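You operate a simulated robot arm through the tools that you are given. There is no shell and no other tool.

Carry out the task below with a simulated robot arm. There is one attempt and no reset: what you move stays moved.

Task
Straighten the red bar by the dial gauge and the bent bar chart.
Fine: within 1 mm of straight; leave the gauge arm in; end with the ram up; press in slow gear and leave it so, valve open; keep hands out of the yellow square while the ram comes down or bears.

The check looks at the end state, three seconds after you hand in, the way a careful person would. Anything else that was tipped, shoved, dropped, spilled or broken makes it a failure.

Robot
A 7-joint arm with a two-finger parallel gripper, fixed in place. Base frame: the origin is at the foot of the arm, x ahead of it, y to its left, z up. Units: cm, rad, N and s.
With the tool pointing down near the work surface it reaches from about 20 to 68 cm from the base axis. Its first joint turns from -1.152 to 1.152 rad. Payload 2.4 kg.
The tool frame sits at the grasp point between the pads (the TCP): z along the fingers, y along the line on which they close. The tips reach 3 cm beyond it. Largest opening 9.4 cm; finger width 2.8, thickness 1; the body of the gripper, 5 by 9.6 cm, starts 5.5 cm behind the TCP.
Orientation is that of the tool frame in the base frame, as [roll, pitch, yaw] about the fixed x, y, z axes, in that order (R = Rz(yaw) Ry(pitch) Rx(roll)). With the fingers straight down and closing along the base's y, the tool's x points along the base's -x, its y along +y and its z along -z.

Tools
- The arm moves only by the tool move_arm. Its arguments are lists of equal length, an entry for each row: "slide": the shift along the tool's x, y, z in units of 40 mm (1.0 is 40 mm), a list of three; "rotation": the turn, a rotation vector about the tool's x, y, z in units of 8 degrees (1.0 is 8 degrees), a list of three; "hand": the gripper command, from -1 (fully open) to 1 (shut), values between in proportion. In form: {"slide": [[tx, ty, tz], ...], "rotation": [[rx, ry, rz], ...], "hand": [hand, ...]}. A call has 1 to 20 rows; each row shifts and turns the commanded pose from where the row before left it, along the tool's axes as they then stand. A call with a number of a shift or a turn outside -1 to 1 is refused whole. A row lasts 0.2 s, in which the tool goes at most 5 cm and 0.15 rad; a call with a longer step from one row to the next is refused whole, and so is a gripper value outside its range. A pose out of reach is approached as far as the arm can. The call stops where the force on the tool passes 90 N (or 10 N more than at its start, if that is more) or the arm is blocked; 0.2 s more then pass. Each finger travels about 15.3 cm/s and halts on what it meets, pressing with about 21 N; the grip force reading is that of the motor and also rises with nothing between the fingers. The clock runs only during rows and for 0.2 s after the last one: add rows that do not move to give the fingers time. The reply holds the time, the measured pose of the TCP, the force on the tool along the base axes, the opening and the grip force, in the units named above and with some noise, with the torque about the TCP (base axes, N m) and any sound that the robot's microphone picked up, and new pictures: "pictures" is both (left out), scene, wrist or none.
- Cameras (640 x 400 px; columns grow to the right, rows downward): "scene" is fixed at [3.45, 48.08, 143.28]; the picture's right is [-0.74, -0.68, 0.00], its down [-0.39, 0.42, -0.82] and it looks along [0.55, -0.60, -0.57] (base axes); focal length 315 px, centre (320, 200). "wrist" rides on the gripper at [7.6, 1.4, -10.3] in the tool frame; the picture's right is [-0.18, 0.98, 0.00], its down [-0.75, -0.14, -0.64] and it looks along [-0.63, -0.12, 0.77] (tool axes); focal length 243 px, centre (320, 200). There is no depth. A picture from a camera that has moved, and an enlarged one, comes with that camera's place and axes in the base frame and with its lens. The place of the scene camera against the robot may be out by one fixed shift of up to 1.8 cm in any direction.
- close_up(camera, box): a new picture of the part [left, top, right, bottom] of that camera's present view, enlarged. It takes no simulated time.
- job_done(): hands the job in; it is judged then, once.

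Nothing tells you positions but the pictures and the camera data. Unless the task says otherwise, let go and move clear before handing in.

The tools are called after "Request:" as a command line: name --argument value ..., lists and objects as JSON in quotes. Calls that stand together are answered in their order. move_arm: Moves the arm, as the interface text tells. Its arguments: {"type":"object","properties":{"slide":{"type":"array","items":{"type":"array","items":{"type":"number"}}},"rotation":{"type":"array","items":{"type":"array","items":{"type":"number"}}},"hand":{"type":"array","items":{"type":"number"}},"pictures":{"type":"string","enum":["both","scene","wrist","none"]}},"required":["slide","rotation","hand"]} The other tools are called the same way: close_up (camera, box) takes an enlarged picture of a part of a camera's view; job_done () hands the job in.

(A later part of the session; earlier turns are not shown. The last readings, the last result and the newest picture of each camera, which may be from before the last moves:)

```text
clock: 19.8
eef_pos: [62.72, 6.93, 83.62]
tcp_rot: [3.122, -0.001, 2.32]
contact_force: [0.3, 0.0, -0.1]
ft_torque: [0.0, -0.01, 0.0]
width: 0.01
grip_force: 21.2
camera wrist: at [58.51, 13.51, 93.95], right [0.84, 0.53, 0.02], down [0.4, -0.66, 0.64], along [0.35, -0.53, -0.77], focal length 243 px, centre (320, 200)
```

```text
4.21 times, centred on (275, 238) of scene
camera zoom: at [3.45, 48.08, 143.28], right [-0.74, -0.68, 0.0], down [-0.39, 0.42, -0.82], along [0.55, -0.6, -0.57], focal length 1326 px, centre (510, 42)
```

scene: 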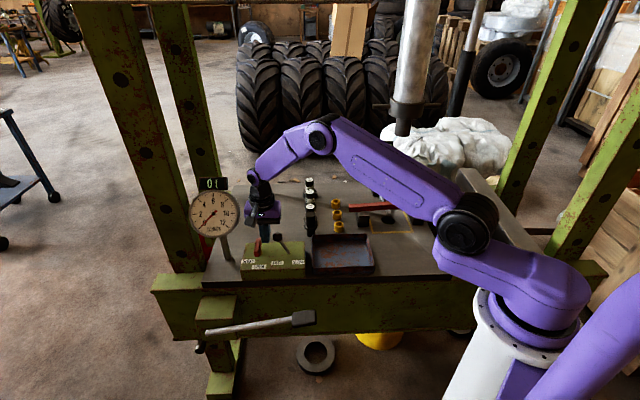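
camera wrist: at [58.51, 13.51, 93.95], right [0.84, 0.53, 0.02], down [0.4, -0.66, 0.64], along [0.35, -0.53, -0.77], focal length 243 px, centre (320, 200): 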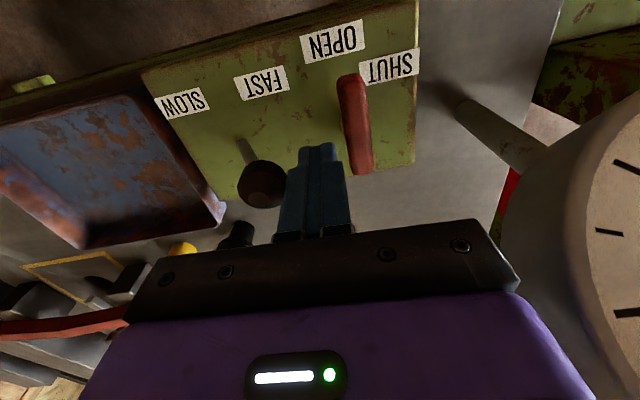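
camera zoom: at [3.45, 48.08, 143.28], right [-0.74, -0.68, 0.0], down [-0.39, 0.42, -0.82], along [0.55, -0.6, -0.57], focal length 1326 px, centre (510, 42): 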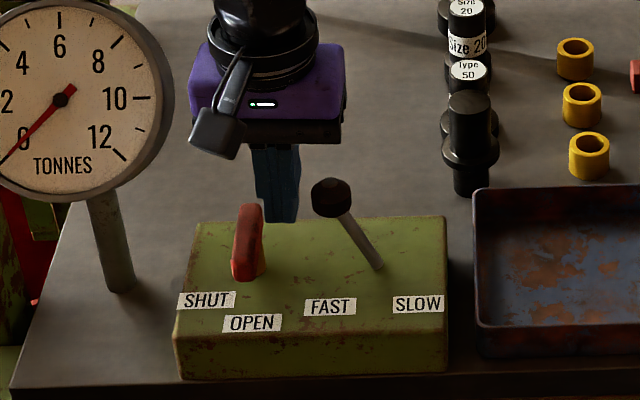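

Fingers are beside the knob. Now pushing toward SLOW.

Request:
move_arm --slide '[[0, -0.25, 0], [0, -0.25, 0], [0, -0.25, 0], [0, -0.25, 0], [0, -0.25, 0], [0, -0.25, 0], [0, -0.2, 0]]' --rotation '[[0, 0, 0], [0, 0, 0], [0, 0, 0], [0, 0, 0], [0, 0, 0], [0, 0, 0], [0, 0, 0]]' --hand '[1, 1, 1, 1, 1, 1, 1]'

Request:
close_up --camera "scene" --box '[220, 190, 330, 285]'

```text
clock: 21.4
eef_pos: [57.64, 2.45, 83.35]
tcp_rot: [3.122, -0.003, 2.319]
contact_force: [1.9, 2.1, -2.3]
ft_torque: [0.04, -0.06, 0.04]
width: 0.01
grip_force: 21.1
camera wrist: at [53.4, 8.78, 93.65], right [0.85, 0.53, 0.02], down [0.4, -0.66, 0.64], along [0.35, -0.53, -0.77], focal length 243 px, centre (320, 200)
```

scene: 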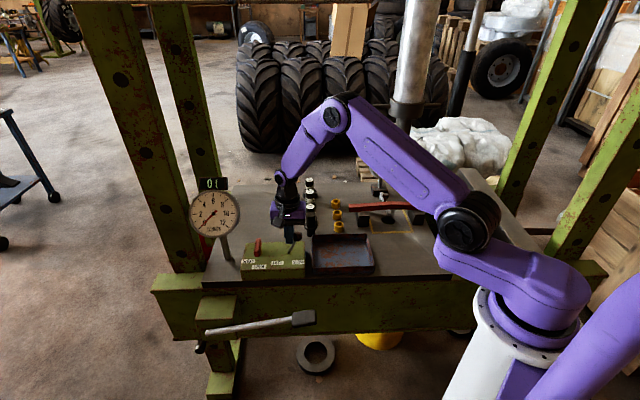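
wrist: 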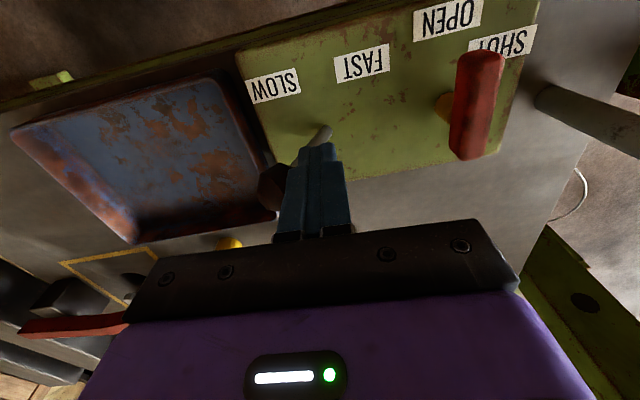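

```text
4.21 times, centred on (275, 238) of scene
camera zoom: at [3.45, 48.09, 143.28], right [-0.74, -0.68, 0.0], down [-0.39, 0.42, -0.82], along [0.55, -0.6, -0.57], focal length 1326 px, centre (510, 42)
```

zoom: 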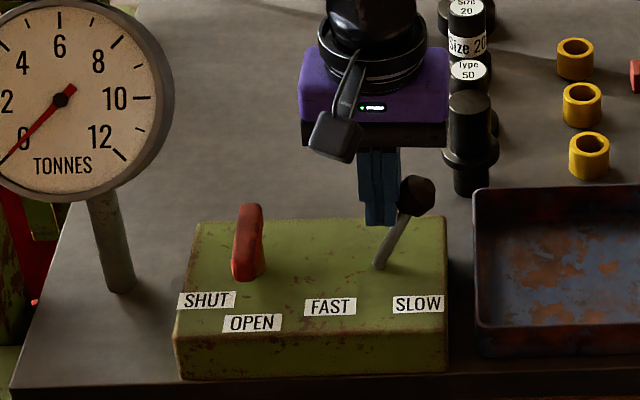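

The knob has moved across toward SLOW; a little more to its stop.

Request:
move_arm --slide '[[0, -0.1, 0], [0, -0.1, 0], [0, -0.08, 0]]' --rotation '[[0, 0, 0], [0, 0, 0], [0, 0, 0]]' --hand '[1, 1, 1]' --pictures "none"

Request:
close_up --camera "scene" --box '[220, 190, 330, 285]'

```text
clock: 22.2
eef_pos: [57.38, 2.23, 83.57]
tcp_rot: [3.109, 0.01, 2.327]
contact_force: [37.0, 28.3, -29.3]
ft_torque: [0.69, -0.69, 0.23]
width: 0.02
grip_force: 21.3
```

```text
4.21 times, centred on (275, 238) of scene
camera zoom: at [3.59, 48.15, 143.25], right [-0.74, -0.68, 0.0], down [-0.39, 0.42, -0.82], along [0.55, -0.6, -0.57], focal length 1326 px, centre (510, 42)
```

zoom: 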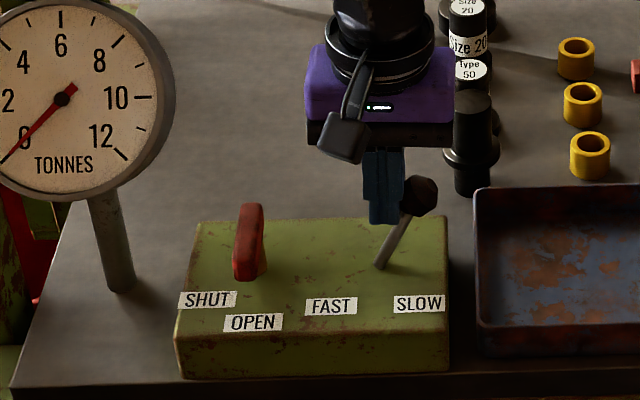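

The lever is against its SLOW stop. I back off and lift, then look.

Request:
move_arm --slide '[[0, 0.28, 0], [0, 0.2, 0], [0, 0.2, 0], [0, 0, -0.8], [0, 0, -0.8], [0, 0, -0.6]]' --rotation '[[0, 0, 0], [0, 0, 0], [0, 0, 0], [0, 0, 0], [0, 0, 0], [0, 0, 0]]' --hand '[1, 1, 1, 1, 1, 1]'

Request:
close_up --camera "scene" --box '[220, 190, 330, 285]'

Request:
close_up --camera "wrist" --box '[200, 0, 520, 200]'

```text
clock: 23.6
eef_pos: [58.55, 3.62, 92.51]
tcp_rot: [3.125, -0.005, 2.32]
contact_force: [0.1, 0.3, -0.1]
ft_torque: [-0.01, 0.01, 0.0]
width: 0.01
grip_force: 21.1
camera wrist: at [54.31, 10.07, 102.73], right [0.85, 0.53, 0.02], down [0.4, -0.66, 0.64], along [0.35, -0.53, -0.77], focal length 243 px, centre (320, 200)
```

scene: 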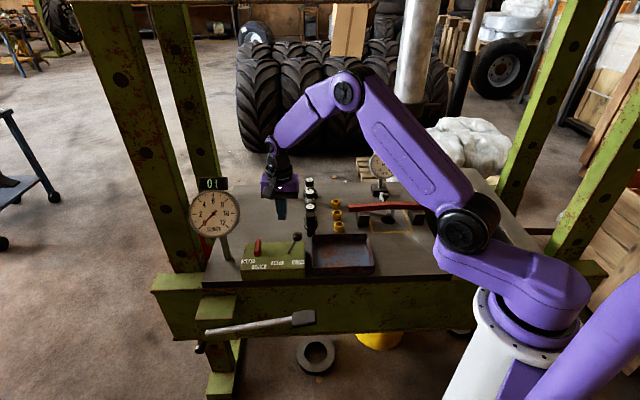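
wrist: 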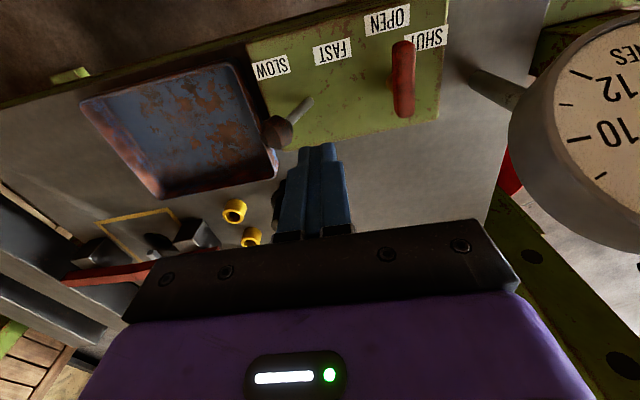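

```text
4.21 times, centred on (275, 238) of scene
camera zoom: at [3.45, 48.08, 143.28], right [-0.74, -0.68, 0.0], down [-0.39, 0.42, -0.82], along [0.55, -0.6, -0.57], focal length 1326 px, centre (510, 42)
```

zoom: 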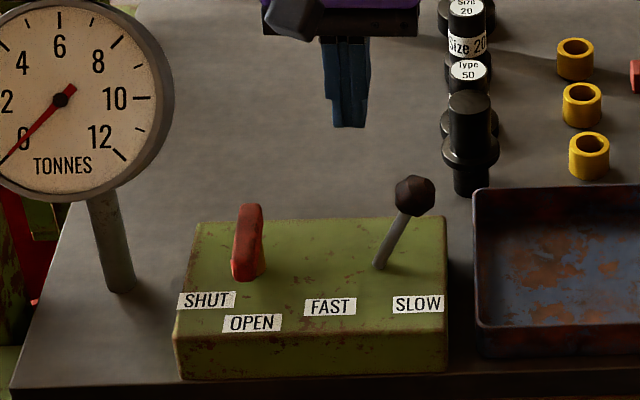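

```text
2.00 times, centred on (360, 100) of wrist
camera zoom: at [54.31, 10.07, 102.73], right [0.85, 0.53, 0.02], down [0.4, -0.66, 0.64], along [0.35, -0.53, -0.77], focal length 485 px, centre (240, 400)
```

zoom: 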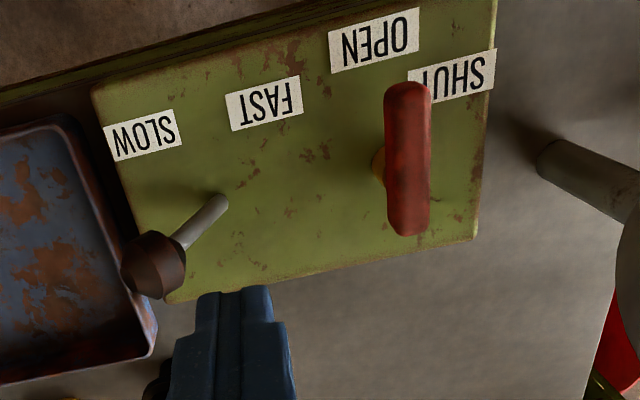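

Gear is in SLOW and stays. Next the valve: I'll turn the hand back by 90° (narrow side clear of the tonnes gauge) and hover beside the front end of the red handle.

Request:
move_arm --slide '[[0.38, 0.575, 0], [0.38, 0.575, 0], [0, 0, 0], [0, 0, 0], [0, 0, 0], [0, 0, 0], [0, 0, 0], [0, 0, 0], [0, 0, 0], [0, 0, 0], [0, 0, 0], [0, 0, 0], [0, 0, 0], [0, 0, 0]]' --rotation '[[0, 0, 0], [0, 0, 0], [0, 0, -1], [0, 0, -1], [0, 0, -1], [0, 0, -1], [0, 0, -1], [0, 0, -1], [0, 0, -1], [0, 0, -1], [0, 0, -1], [0, 0, -1], [0, 0, -1], [0, 0, -0.25]]' --hand '[1, 1, 1, 1, 1, 1, 1, 1, 1, 1, 1, 1, 1, 1]'

Request:
close_up --camera "wrist" --box '[240, 60, 440, 240]'

```text
clock: 26.6
eef_pos: [60.15, 8.6, 92.45]
tcp_rot: [3.139, 0.019, -2.39]
contact_force: [-0.6, 0.2, 0.9]
ft_torque: [-0.03, 0.0, 0.01]
width: 0.01
grip_force: 21.6
camera wrist: at [53.4, 4.46, 102.53], right [-0.54, 0.84, 0.01], down [0.64, 0.4, 0.66], along [0.55, 0.36, -0.76], focal length 243 px, centre (320, 200)
```

scene: 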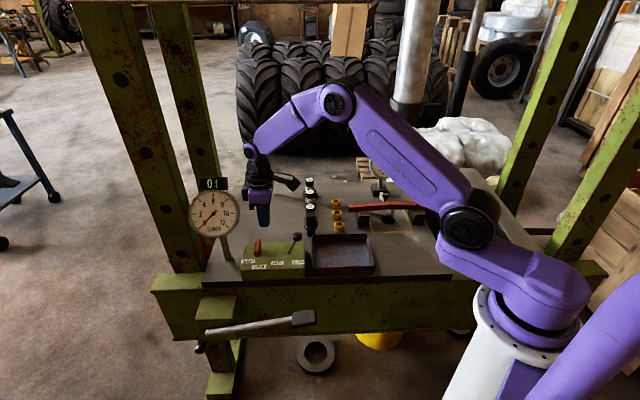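
wrist: 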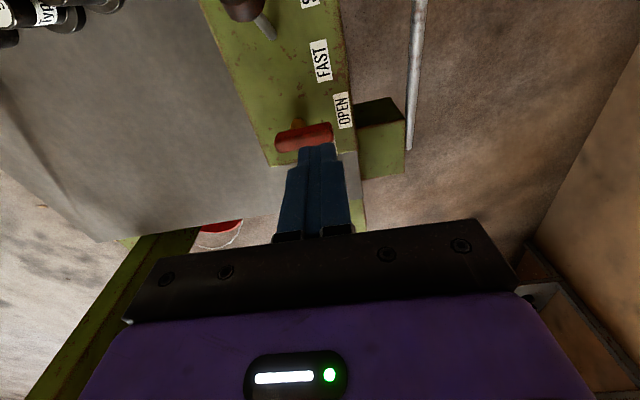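

```text
2.22 times, centred on (340, 150) of wrist
camera zoom: at [53.4, 4.46, 102.53], right [-0.54, 0.84, 0.01], down [0.64, 0.4, 0.66], along [0.55, 0.36, -0.76], focal length 539 px, centre (276, 311)
```

zoom: 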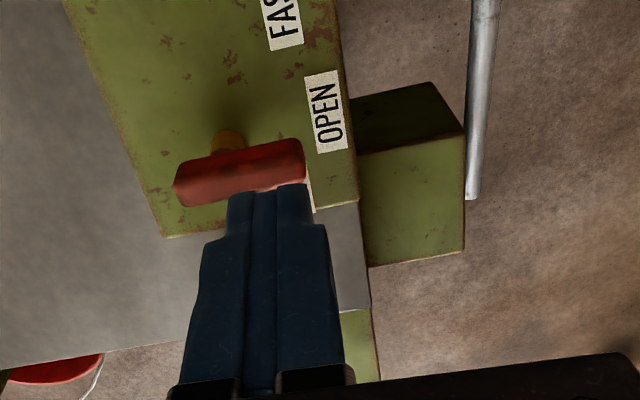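

Position confirmed: handle centre ≈ (63.9, 9.4, 79.5). I lower the fingertips beside its front end (on the −e side).

Request:
move_arm --slide '[[0, 0.1, 0.75], [0, 0, 0.75], [0, 0, 0.75], [0, 0, 0.66]]' --rotation '[[0, 0, 0], [0, 0, 0], [0, 0, 0], [0, 0, 0]]' --hand '[1, 1, 1, 1]'

Request:
close_up --camera "scene" --box '[220, 190, 330, 285]'

Request:
close_up --camera "wrist" --box '[240, 60, 440, 240]'

```text
clock: 27.6
eef_pos: [60.14, 9.45, 80.74]
tcp_rot: [3.141, 0.019, -2.393]
contact_force: [-0.2, -0.1, 0.6]
ft_torque: [0.02, 0.01, -0.04]
width: 0.0
grip_force: 20.7
camera wrist: at [53.46, 5.12, 90.91], right [-0.53, 0.85, 0.01], down [0.64, 0.4, 0.66], along [0.55, 0.35, -0.76], focal length 243 px, centre (320, 200)
```

scene: 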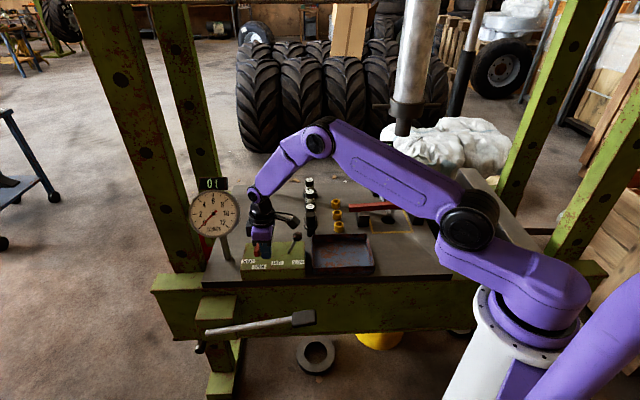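
wrist: 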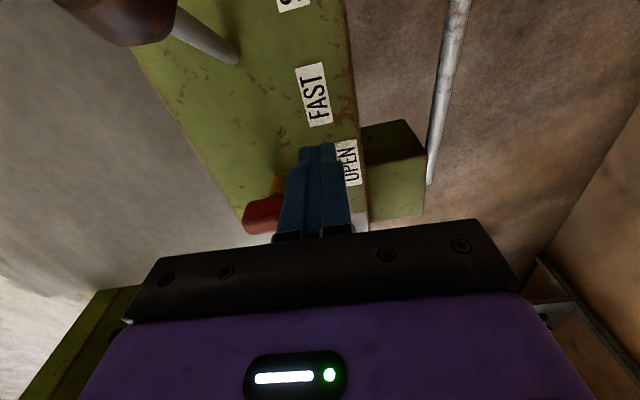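

```text
4.21 times, centred on (275, 238) of scene
camera zoom: at [3.45, 48.08, 143.28], right [-0.74, -0.68, 0.0], down [-0.39, 0.42, -0.82], along [0.55, -0.6, -0.57], focal length 1326 px, centre (510, 42)
```

zoom: 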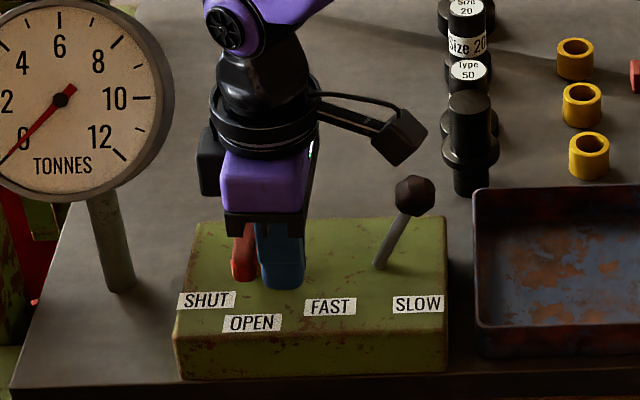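

```text
2.22 times, centred on (340, 150) of wrist
camera zoom: at [53.46, 5.12, 90.91], right [-0.53, 0.85, 0.01], down [0.64, 0.4, 0.66], along [0.55, 0.35, -0.76], focal length 539 px, centre (276, 311)
```

zoom: 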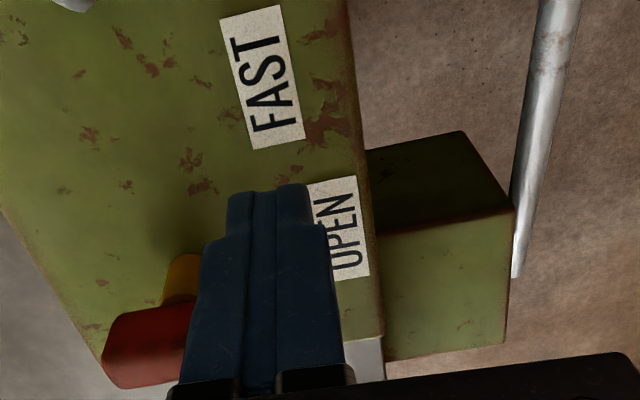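

Fingers sit just on the right of the handle's front end. I push it toward SHUT.

Request:
move_arm --slide '[[-0.15, 0, 0], [-0.15, 0, 0], [-0.15, 0, 0], [-0.15, 0, 0], [-0.15, 0, 0]]' --rotation '[[0, 0, 0], [0, 0, 0], [0, 0, 0], [0, 0, 0], [0, 0, 0]]' --hand '[1, 1, 1, 1, 1]' --pictures "none"

Request:
close_up --camera "scene" --box '[220, 190, 330, 285]'

Request:
close_up --camera "wrist" --box '[240, 60, 440, 240]'

```text
clock: 28.8
eef_pos: [62.21, 11.32, 80.83]
tcp_rot: [3.14, 0.019, -2.393]
contact_force: [-1.3, 0.2, -0.1]
ft_torque: [-0.06, 0.04, -0.01]
width: 0.0
grip_force: 21.3
```

```text
4.21 times, centred on (275, 238) of scene
camera zoom: at [3.45, 48.08, 143.28], right [-0.74, -0.68, 0.0], down [-0.39, 0.42, -0.82], along [0.55, -0.6, -0.57], focal length 1326 px, centre (510, 42)
```

zoom: 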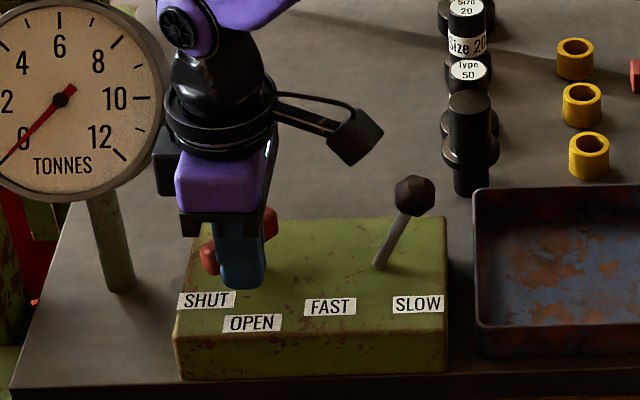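

```text
2.22 times, centred on (340, 150) of wrist
camera zoom: at [55.54, 6.99, 90.89], right [-0.53, 0.85, 0.01], down [0.64, 0.4, 0.66], along [0.55, 0.35, -0.76], focal length 539 px, centre (276, 311)
```

zoom: 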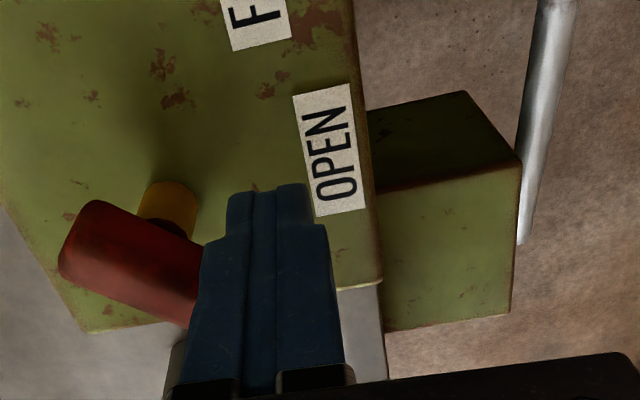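

The handle is turning (about halfway). To keep the hand clear of the tonnes gauge I lean the tool away from it and finish the push with the tips.

Request:
move_arm --slide '[[0.05, 0, 0], [0, 0, 0], [-0.072, -0.05, 0.021], [-0.072, -0.05, 0.021]]' --rotation '[[0, -1, 0], [0, -1, 0], [0, 0, 0], [0, 0, 0]]' --hand '[1, 1, 1, 1]'

Request:
close_up --camera "scene" --box '[220, 190, 330, 285]'

Request:
close_up --camera "wrist" --box '[200, 60, 440, 240]'

```text
clock: 29.8
eef_pos: [62.7, 11.08, 80.9]
tcp_rot: [3.14, 0.298, -2.392]
contact_force: [-1.8, -0.4, -1.1]
ft_torque: [0.0, 0.05, 0.02]
width: 0.03
grip_force: 20.9
camera wrist: at [54.22, 5.28, 88.45], right [-0.54, 0.84, 0.06], down [0.49, 0.26, 0.84], along [0.69, 0.48, -0.55], focal length 243 px, centre (320, 200)
```

scene: 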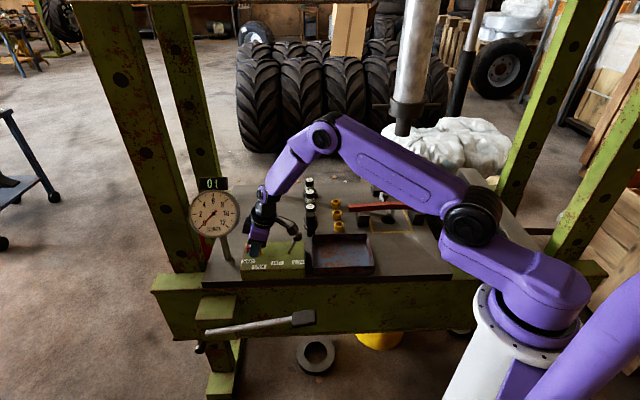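
wrist: 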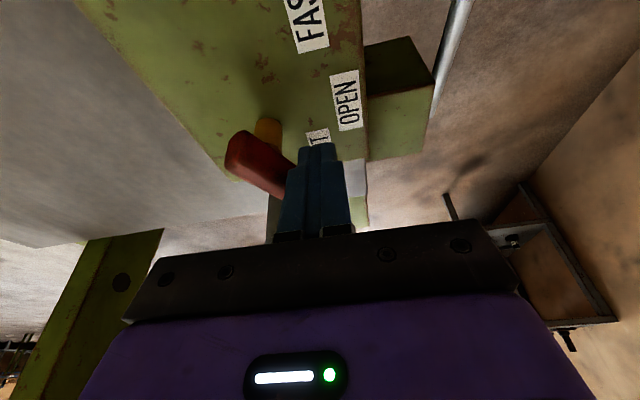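

```text
4.21 times, centred on (275, 238) of scene
camera zoom: at [3.45, 48.08, 143.28], right [-0.74, -0.68, 0.0], down [-0.39, 0.42, -0.82], along [0.55, -0.6, -0.57], focal length 1326 px, centre (510, 42)
```

zoom: 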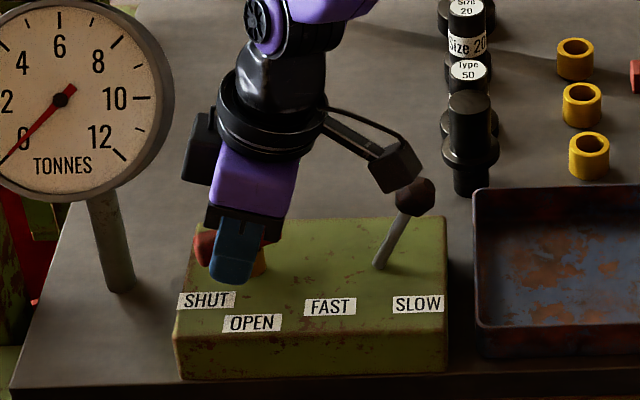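

```text
2.22 times, centred on (320, 150) of wrist
camera zoom: at [54.22, 5.28, 88.45], right [-0.54, 0.84, 0.06], down [0.49, 0.26, 0.84], along [0.69, 0.48, -0.55], focal length 539 px, centre (320, 311)
```

zoom: 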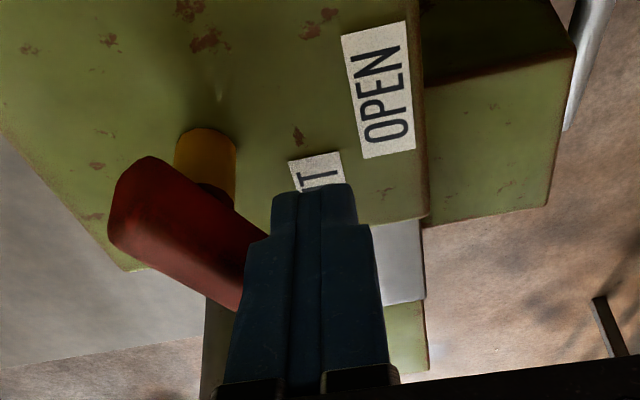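

Still moving freely; I keep pushing until it meets its stop.

Request:
move_arm --slide '[[-0.072, -0.04, 0.021], [-0.072, -0.04, 0.021], [-0.072, -0.04, 0.021], [-0.072, -0.04, 0.021]]' --rotation '[[0, 0, 0], [0, 0, 0], [0, 0, 0], [0, 0, 0]]' --hand '[1, 1, 1, 1]' --pictures "none"

Request:
close_up --camera "scene" --box '[220, 190, 330, 285]'

Request:
close_up --camera "wrist" --box '[200, 60, 440, 240]'

```text
clock: 30.8
eef_pos: [63.95, 11.48, 80.9]
tcp_rot: [3.138, 0.298, -2.393]
contact_force: [-1.3, -0.4, 0.1]
ft_torque: [0.02, 0.06, 0.02]
width: 0.0
grip_force: 21.1
```

```text
4.21 times, centred on (275, 238) of scene
camera zoom: at [3.45, 48.08, 143.28], right [-0.74, -0.68, 0.0], down [-0.39, 0.42, -0.82], along [0.55, -0.6, -0.57], focal length 1326 px, centre (510, 42)
```

zoom: 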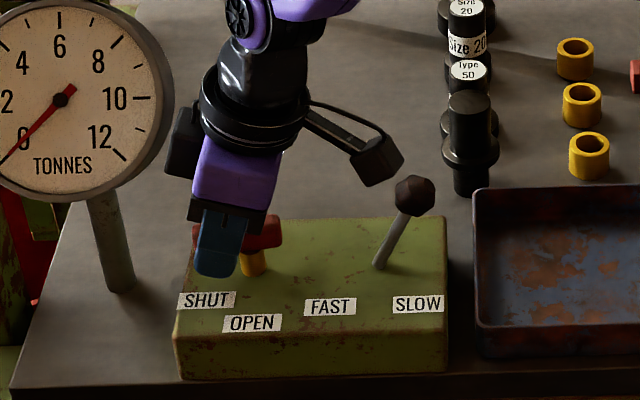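

```text
2.22 times, centred on (320, 150) of wrist
camera zoom: at [55.58, 5.61, 88.41], right [-0.54, 0.84, 0.06], down [0.49, 0.26, 0.83], along [0.69, 0.48, -0.55], focal length 539 px, centre (320, 311)
```

zoom: 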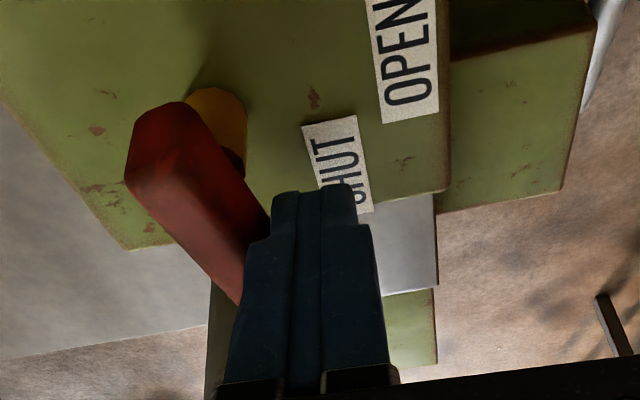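

Request:
move_arm --slide '[[-0.04, -0.07, 0.012], [-0.04, -0.07, 0.012], [-0.04, -0.07, 0.012]]' --rotation '[[0, 0, 0], [0, 0, 0], [0, 0, 0]]' --hand '[1, 1, 1]' --pictures "none"

Request:
close_up --camera "scene" --box '[220, 190, 330, 285]'

Request:
close_up --camera "wrist" --box '[200, 60, 440, 240]'

```text
clock: 31.6
eef_pos: [64.69, 11.31, 80.81]
tcp_rot: [3.136, 0.292, -2.391]
contact_force: [-14.8, 3.2, 6.7]
ft_torque: [-0.03, 0.22, 0.08]
width: 0.0
grip_force: 21.0
```

```text
4.21 times, centred on (275, 238) of scene
camera zoom: at [3.39, 48.09, 143.28], right [-0.74, -0.68, 0.0], down [-0.39, 0.42, -0.82], along [0.55, -0.6, -0.57], focal length 1326 px, centre (510, 42)
```

zoom: 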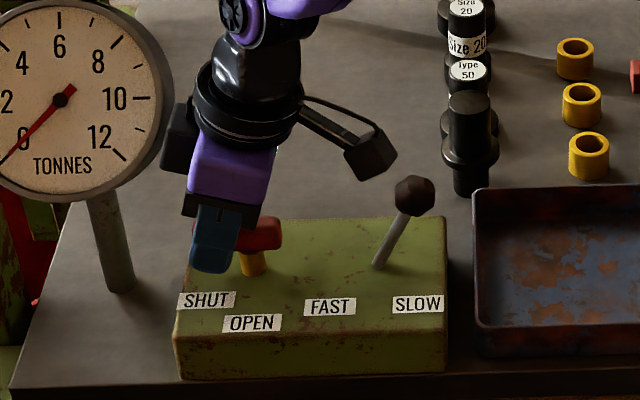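

```text
2.22 times, centred on (320, 150) of wrist
camera zoom: at [56.34, 5.46, 88.34], right [-0.54, 0.84, 0.06], down [0.49, 0.26, 0.83], along [0.68, 0.48, -0.55], focal length 539 px, centre (320, 311)
```

zoom: 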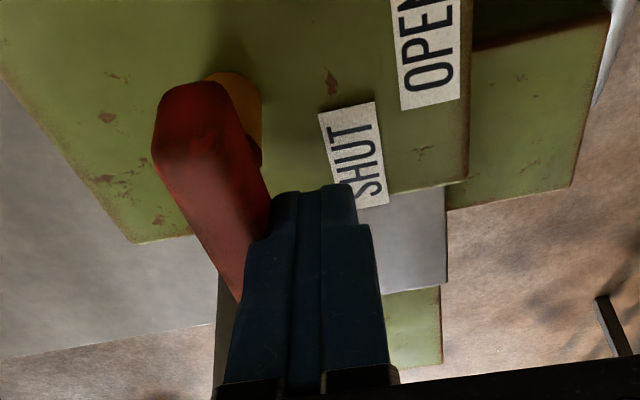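

The handle now meets a stop pointing at SHUT. I back off, lift, straighten the tool and check.

Request:
move_arm --slide '[[0.1, 0.15, -0.03], [0.15, 0.25, -0.05], [-0.22, 0, -0.77], [-0.22, 0, -0.77], [-0.22, 0, -0.77], [0, 0, 0], [0, 0, 0]]' --rotation '[[0, 0, 0], [0, 0, 0], [0, 0, 0], [0, 0, 0], [0, 0, 0], [0, 1, 0], [0, 1.0, 0]]' --hand '[1, 1, 1, 1, 1, 1, 1]'

Request:
close_up --camera "scene" --box '[220, 190, 330, 285]'

Request:
close_up --camera "wrist" --box '[200, 60, 440, 240]'

```text
clock: 33.2
eef_pos: [62.98, 11.39, 90.49]
tcp_rot: [3.14, 0.018, -2.392]
contact_force: [-0.5, 0.1, -0.5]
ft_torque: [0.02, -0.01, -0.01]
width: 0.0
grip_force: 20.8
camera wrist: at [56.37, 7.18, 100.59], right [-0.53, 0.85, 0.01], down [0.64, 0.4, 0.65], along [0.55, 0.35, -0.76], focal length 243 px, centre (320, 200)
```

scene: 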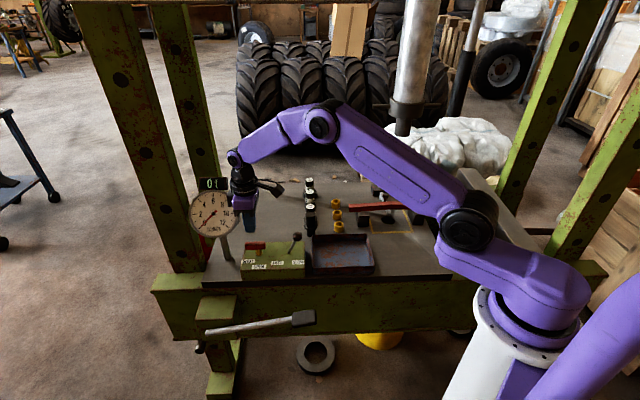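
wrist: 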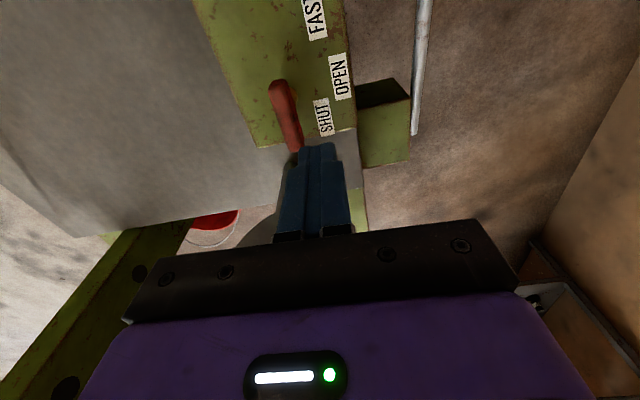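

```text
4.21 times, centred on (275, 238) of scene
camera zoom: at [3.45, 48.08, 143.28], right [-0.74, -0.68, 0.0], down [-0.39, 0.42, -0.82], along [0.55, -0.6, -0.57], focal length 1326 px, centre (510, 42)
```

zoom: 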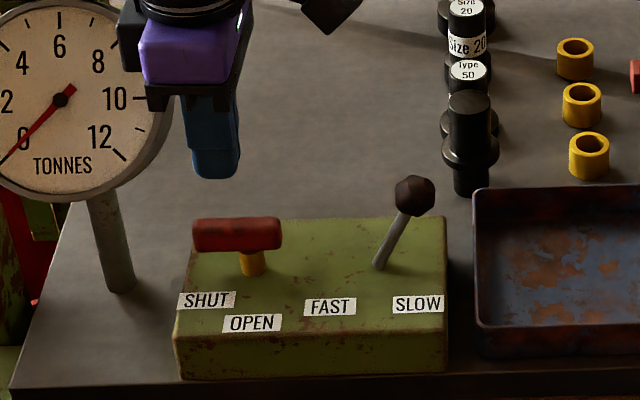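

```text
2.22 times, centred on (320, 150) of wrist
camera zoom: at [56.37, 7.18, 100.59], right [-0.53, 0.85, 0.01], down [0.64, 0.4, 0.65], along [0.55, 0.35, -0.76], focal length 539 px, centre (320, 311)
```

zoom: 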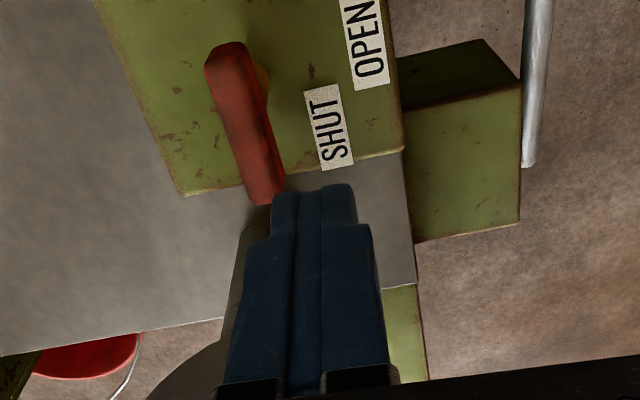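

Quarter turn done: handle now lies across (SHUT). Now moving to above the pump handle's grip for a look.

Request:
move_arm --slide '[[0.66, 0.685, 0.0], [0.66, 0.685, 0.0], [0.66, 0.685, 0.0], [0.66, 0.685, 0.2], [0.66, 0.685, 0.3]]' --rotation '[[0, 0, 0], [0, 0, 0], [0, 0, 0], [0, 0, 0], [0, 0, 0]]' --hand '[-1, -1, -1, -1, -1]'

Request:
close_up --camera "scene" --box '[180, 270, 360, 380]'

Request:
close_up --camera "wrist" --box '[200, 40, 480, 240]'

```text
clock: 34.4
eef_pos: [44.06, 12.77, 88.01]
tcp_rot: [3.14, 0.021, -2.391]
contact_force: [0.0, 0.2, -0.7]
ft_torque: [-0.04, -0.04, 0.0]
width: 9.39
grip_force: 0.1
camera wrist: at [37.34, 8.48, 98.19], right [-0.53, 0.84, 0.01], down [0.64, 0.4, 0.66], along [0.55, 0.35, -0.76], focal length 243 px, centre (320, 200)
```

scene: 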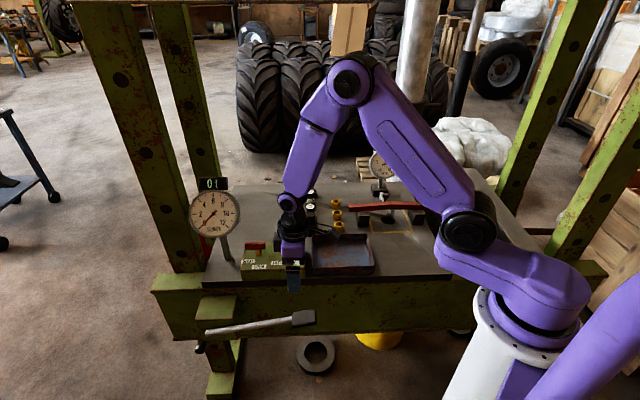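
wrist: 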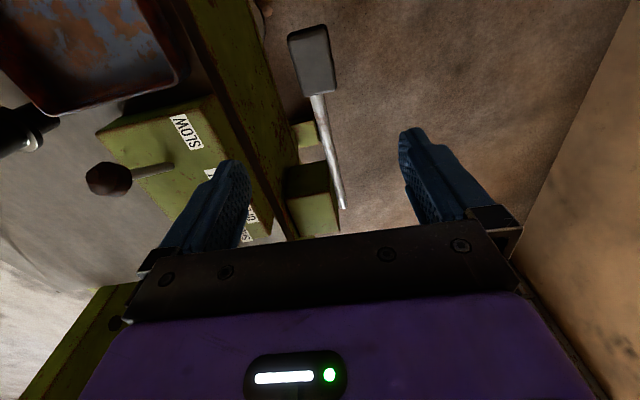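

```text
3.56 times, centred on (270, 325) of scene
camera zoom: at [3.45, 48.08, 143.28], right [-0.74, -0.68, 0.0], down [-0.39, 0.42, -0.82], along [0.55, -0.6, -0.57], focal length 1119 px, centre (498, -244)
```

zoom: 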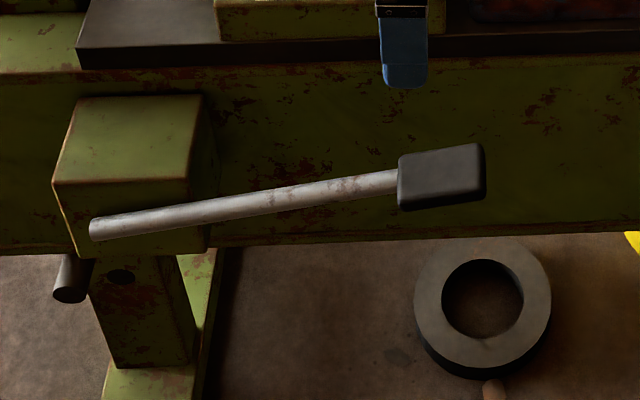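

```text
2.00 times, centred on (340, 140) of wrist
camera zoom: at [37.34, 8.48, 98.19], right [-0.53, 0.84, 0.01], down [0.64, 0.4, 0.66], along [0.55, 0.35, -0.76], focal length 485 px, centre (280, 320)
```

zoom: 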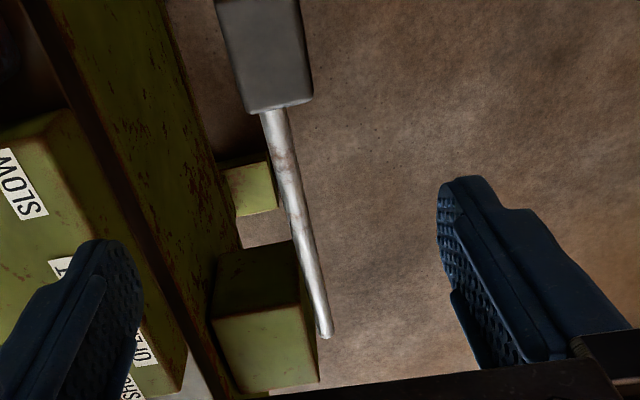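

Grip located at about (42.9, 11.5, 67.4), ~4.3 cm wide, with room between it and the beam. I descend with open fingers straddling it.

Request:
move_arm --slide '[[0.35, -0.03, 0.5], [0, 0, 0.9], [0, 0, 0.9], [0, 0, 0.9], [0, 0, 0.8]]' --rotation '[[0, 0, 0], [0, 0, 0], [0, 0, 0], [0, 0, 0], [0, 0, 0]]' --hand '[-1, -1, -1, -1, -1]'

Request:
close_up --camera "scene" --box '[180, 270, 360, 380]'

```text
clock: 35.6
eef_pos: [43.34, 11.88, 72.05]
tcp_rot: [3.14, 0.019, -2.393]
contact_force: [-0.1, 1.4, 0.3]
ft_torque: [0.01, 0.01, -0.02]
width: 9.39
grip_force: 0.1
camera wrist: at [36.78, 7.7, 82.16], right [-0.53, 0.84, 0.01], down [0.64, 0.4, 0.66], along [0.55, 0.35, -0.75], focal length 243 px, centre (320, 200)
```

scene: 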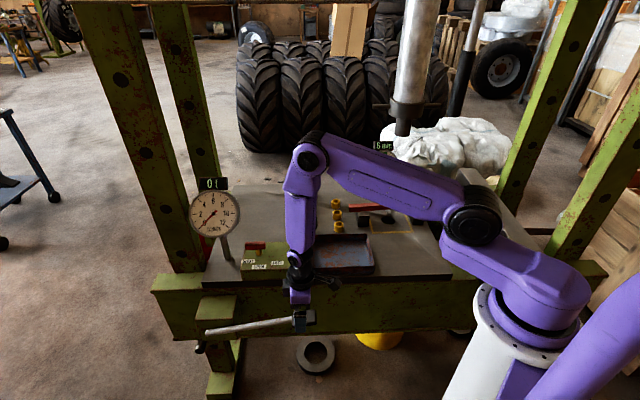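
wrist: 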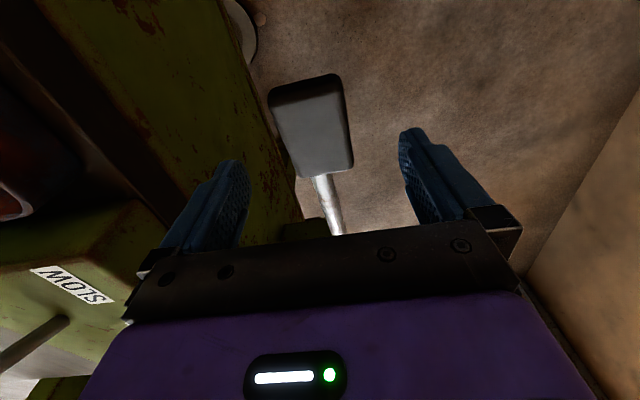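

```text
3.56 times, centred on (270, 325) of scene
camera zoom: at [3.45, 48.08, 143.28], right [-0.74, -0.68, 0.0], down [-0.39, 0.42, -0.82], along [0.55, -0.6, -0.57], focal length 1119 px, centre (498, -244)
```

zoom: 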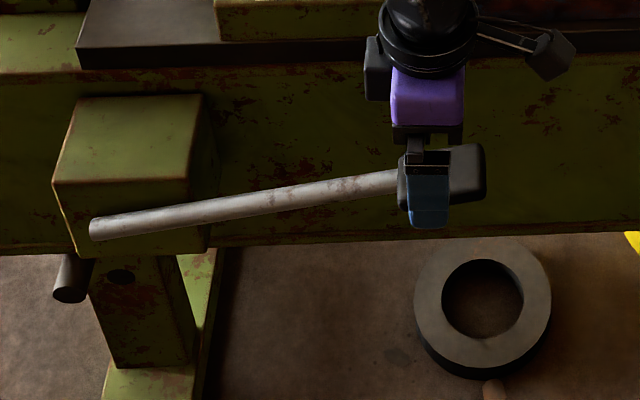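

Fingers straddle the grip near its inner end. I shift outward a bit, go down and close.

Request:
move_arm --slide '[[0.4, 0, 0.5], [0, 0, 0.8], [0, 0, 0], [0, 0, 0], [0, 0, 0]]' --rotation '[[0, 0, 0], [0, 0, 0], [0, 0, 0], [0, 0, 0], [0, 0, 0]]' --hand '[-1, -1, 1, 1, 1]'

Request:
close_up --camera "scene" --box '[180, 270, 360, 380]'

```text
clock: 36.8
eef_pos: [42.46, 10.74, 66.73]
tcp_rot: [3.141, 0.021, -2.4]
contact_force: [25.3, -28.8, -10.4]
ft_torque: [0.28, 0.19, 0.71]
width: 5.02
grip_force: 45.2
camera wrist: at [35.7, 6.55, 76.82], right [-0.53, 0.85, 0.0], down [0.64, 0.4, 0.66], along [0.56, 0.35, -0.75], focal length 243 px, centre (320, 200)
```

scene: 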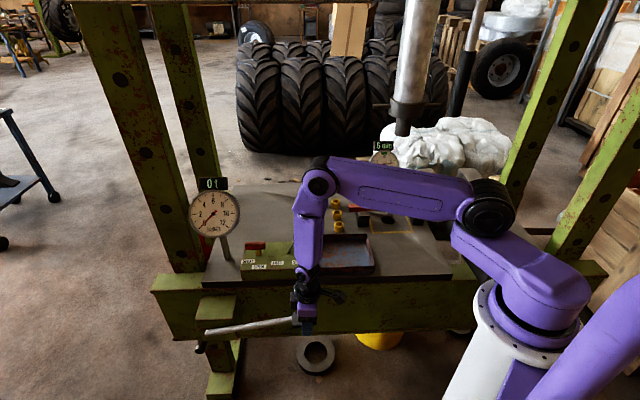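
wrist: 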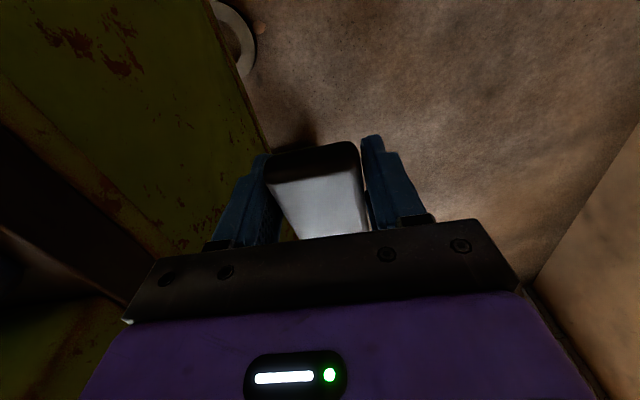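

```text
3.56 times, centred on (270, 325) of scene
camera zoom: at [3.51, 48.03, 143.29], right [-0.74, -0.68, 0.0], down [-0.39, 0.42, -0.82], along [0.55, -0.6, -0.57], focal length 1119 px, centre (498, -244)
```

zoom: 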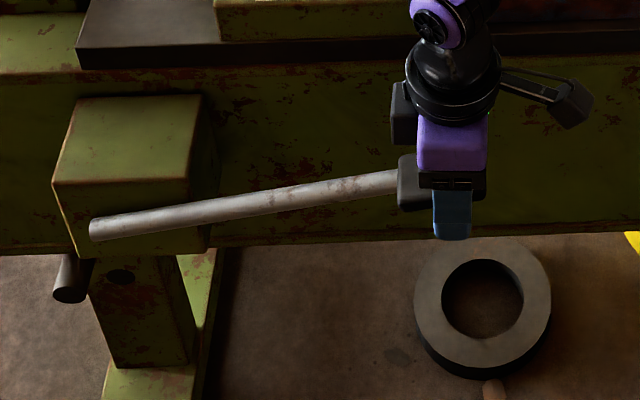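

Gripped the handle. I ease the sideways force slightly, then try the first down-stroke along the handle's arc and watch the readings.

Request:
move_arm --slide '[[0, -0.06, 0], [0.116, 0, 0.528], [0.116, 0, 0.528], [0, 0, 0]]' --rotation '[[0, 0, 0], [0, -0.5, 0], [0, -0.5, 0], [0, 0, 0]]' --hand '[1, 1, 1, 1]'

Request:
close_up --camera "scene" --box '[180, 270, 360, 380]'

Request:
close_up --camera "scene" --box '[340, 60, 480, 220]'

```text
clock: 37.8
eef_pos: [42.1, 10.17, 62.76]
tcp_rot: [3.141, 0.167, -2.393]
contact_force: [16.1, 11.6, -0.9]
ft_torque: [-0.62, 0.52, 0.55]
width: 4.98
grip_force: 45.0
camera wrist: at [34.33, 5.19, 71.59], right [-0.54, 0.84, 0.03], down [0.56, 0.33, 0.76], along [0.63, 0.42, -0.65], focal length 243 px, centre (320, 200)
```

scene: 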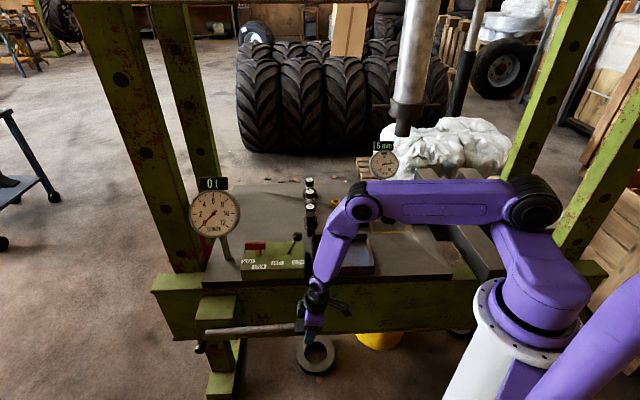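
wrist: 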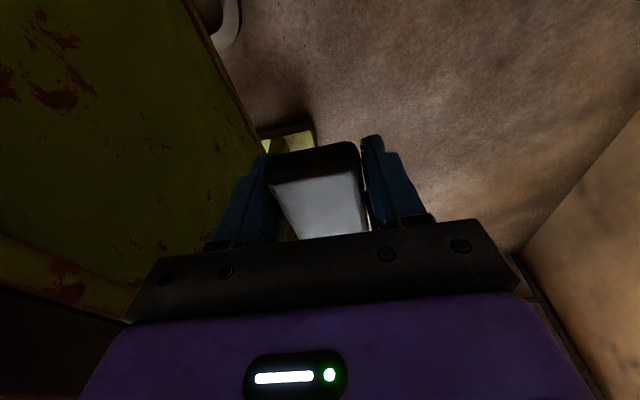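

```text
3.56 times, centred on (270, 325) of scene
camera zoom: at [3.48, 48.1, 143.27], right [-0.74, -0.68, 0.0], down [-0.39, 0.42, -0.82], along [0.55, -0.6, -0.57], focal length 1119 px, centre (498, -244)
```

zoom: 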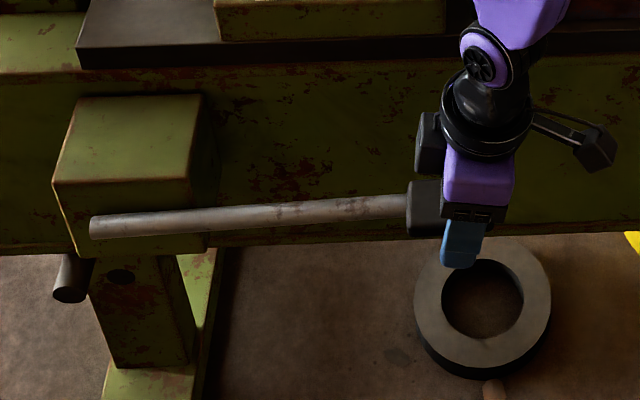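

```text
2.50 times, centred on (410, 140) of scene
camera zoom: at [3.48, 48.1, 143.27], right [-0.74, -0.68, 0.0], down [-0.39, 0.42, -0.82], along [0.55, -0.6, -0.57], focal length 787 px, centre (95, 350)
```

zoom: 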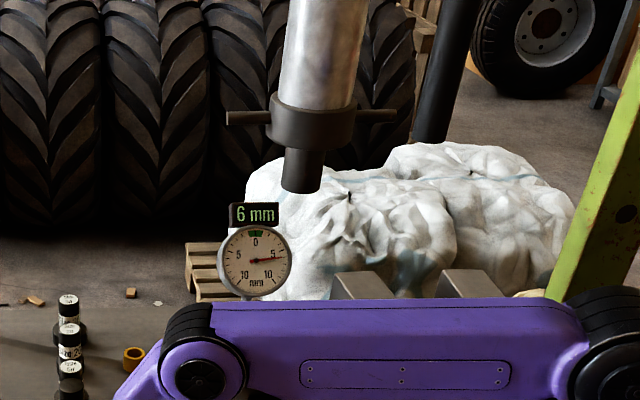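

The handle moves freely and the ram crept down a little. Continuing the down-stroke to find its lower limit.

Request:
move_arm --slide '[[-0.03, 0, 0.528], [0.09, 0, 0.528], [0.09, 0, 0.528], [0.09, 0, 0.528], [0, 0, 0]]' --rotation '[[0, -0.5, 0], [0, -0.5, 0], [0, -0.5, 0], [0, -0.5, 0], [0, 0, 0]]' --hand '[1, 1, 1, 1, 1]' --pictures "scene"

Request:
close_up --camera "scene" --box '[180, 270, 360, 380]'

Request:
close_up --camera "scene" --box '[340, 60, 480, 220]'

```text
clock: 39.0
eef_pos: [42.16, 10.45, 56.96]
tcp_rot: [3.109, 0.351, -2.412]
contact_force: [44.0, -35.3, 3.4]
ft_torque: [-0.78, -0.32, 1.71]
width: 5.07
grip_force: 45.3
out of reach, approached as far as the arm can: row 2, 3
```

scene: 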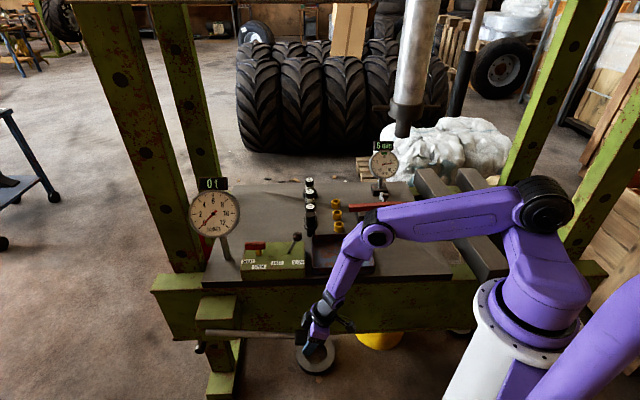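

```text
3.56 times, centred on (270, 325) of scene
camera zoom: at [3.51, 48.03, 143.29], right [-0.74, -0.68, 0.0], down [-0.39, 0.42, -0.82], along [0.55, -0.6, -0.57], focal length 1119 px, centre (498, -244)
```

zoom: 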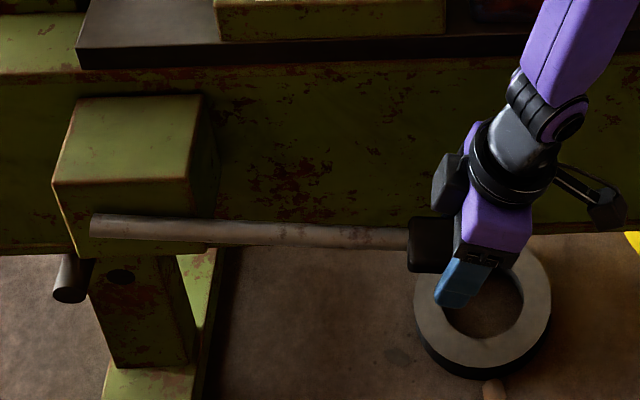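

```text
2.50 times, centred on (410, 140) of scene
camera zoom: at [3.51, 48.03, 143.29], right [-0.74, -0.68, 0.0], down [-0.39, 0.42, -0.82], along [0.55, -0.6, -0.57], focal length 787 px, centre (95, 350)
```

zoom: 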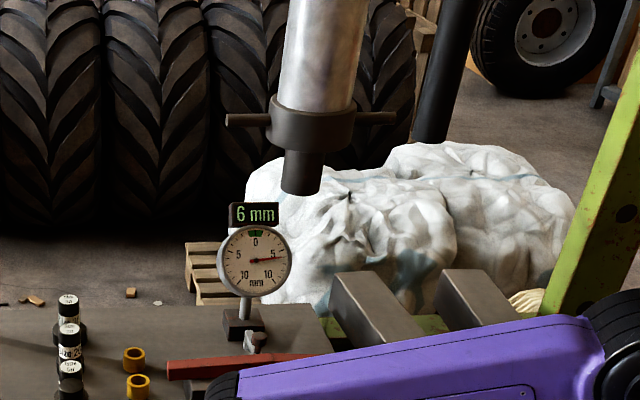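

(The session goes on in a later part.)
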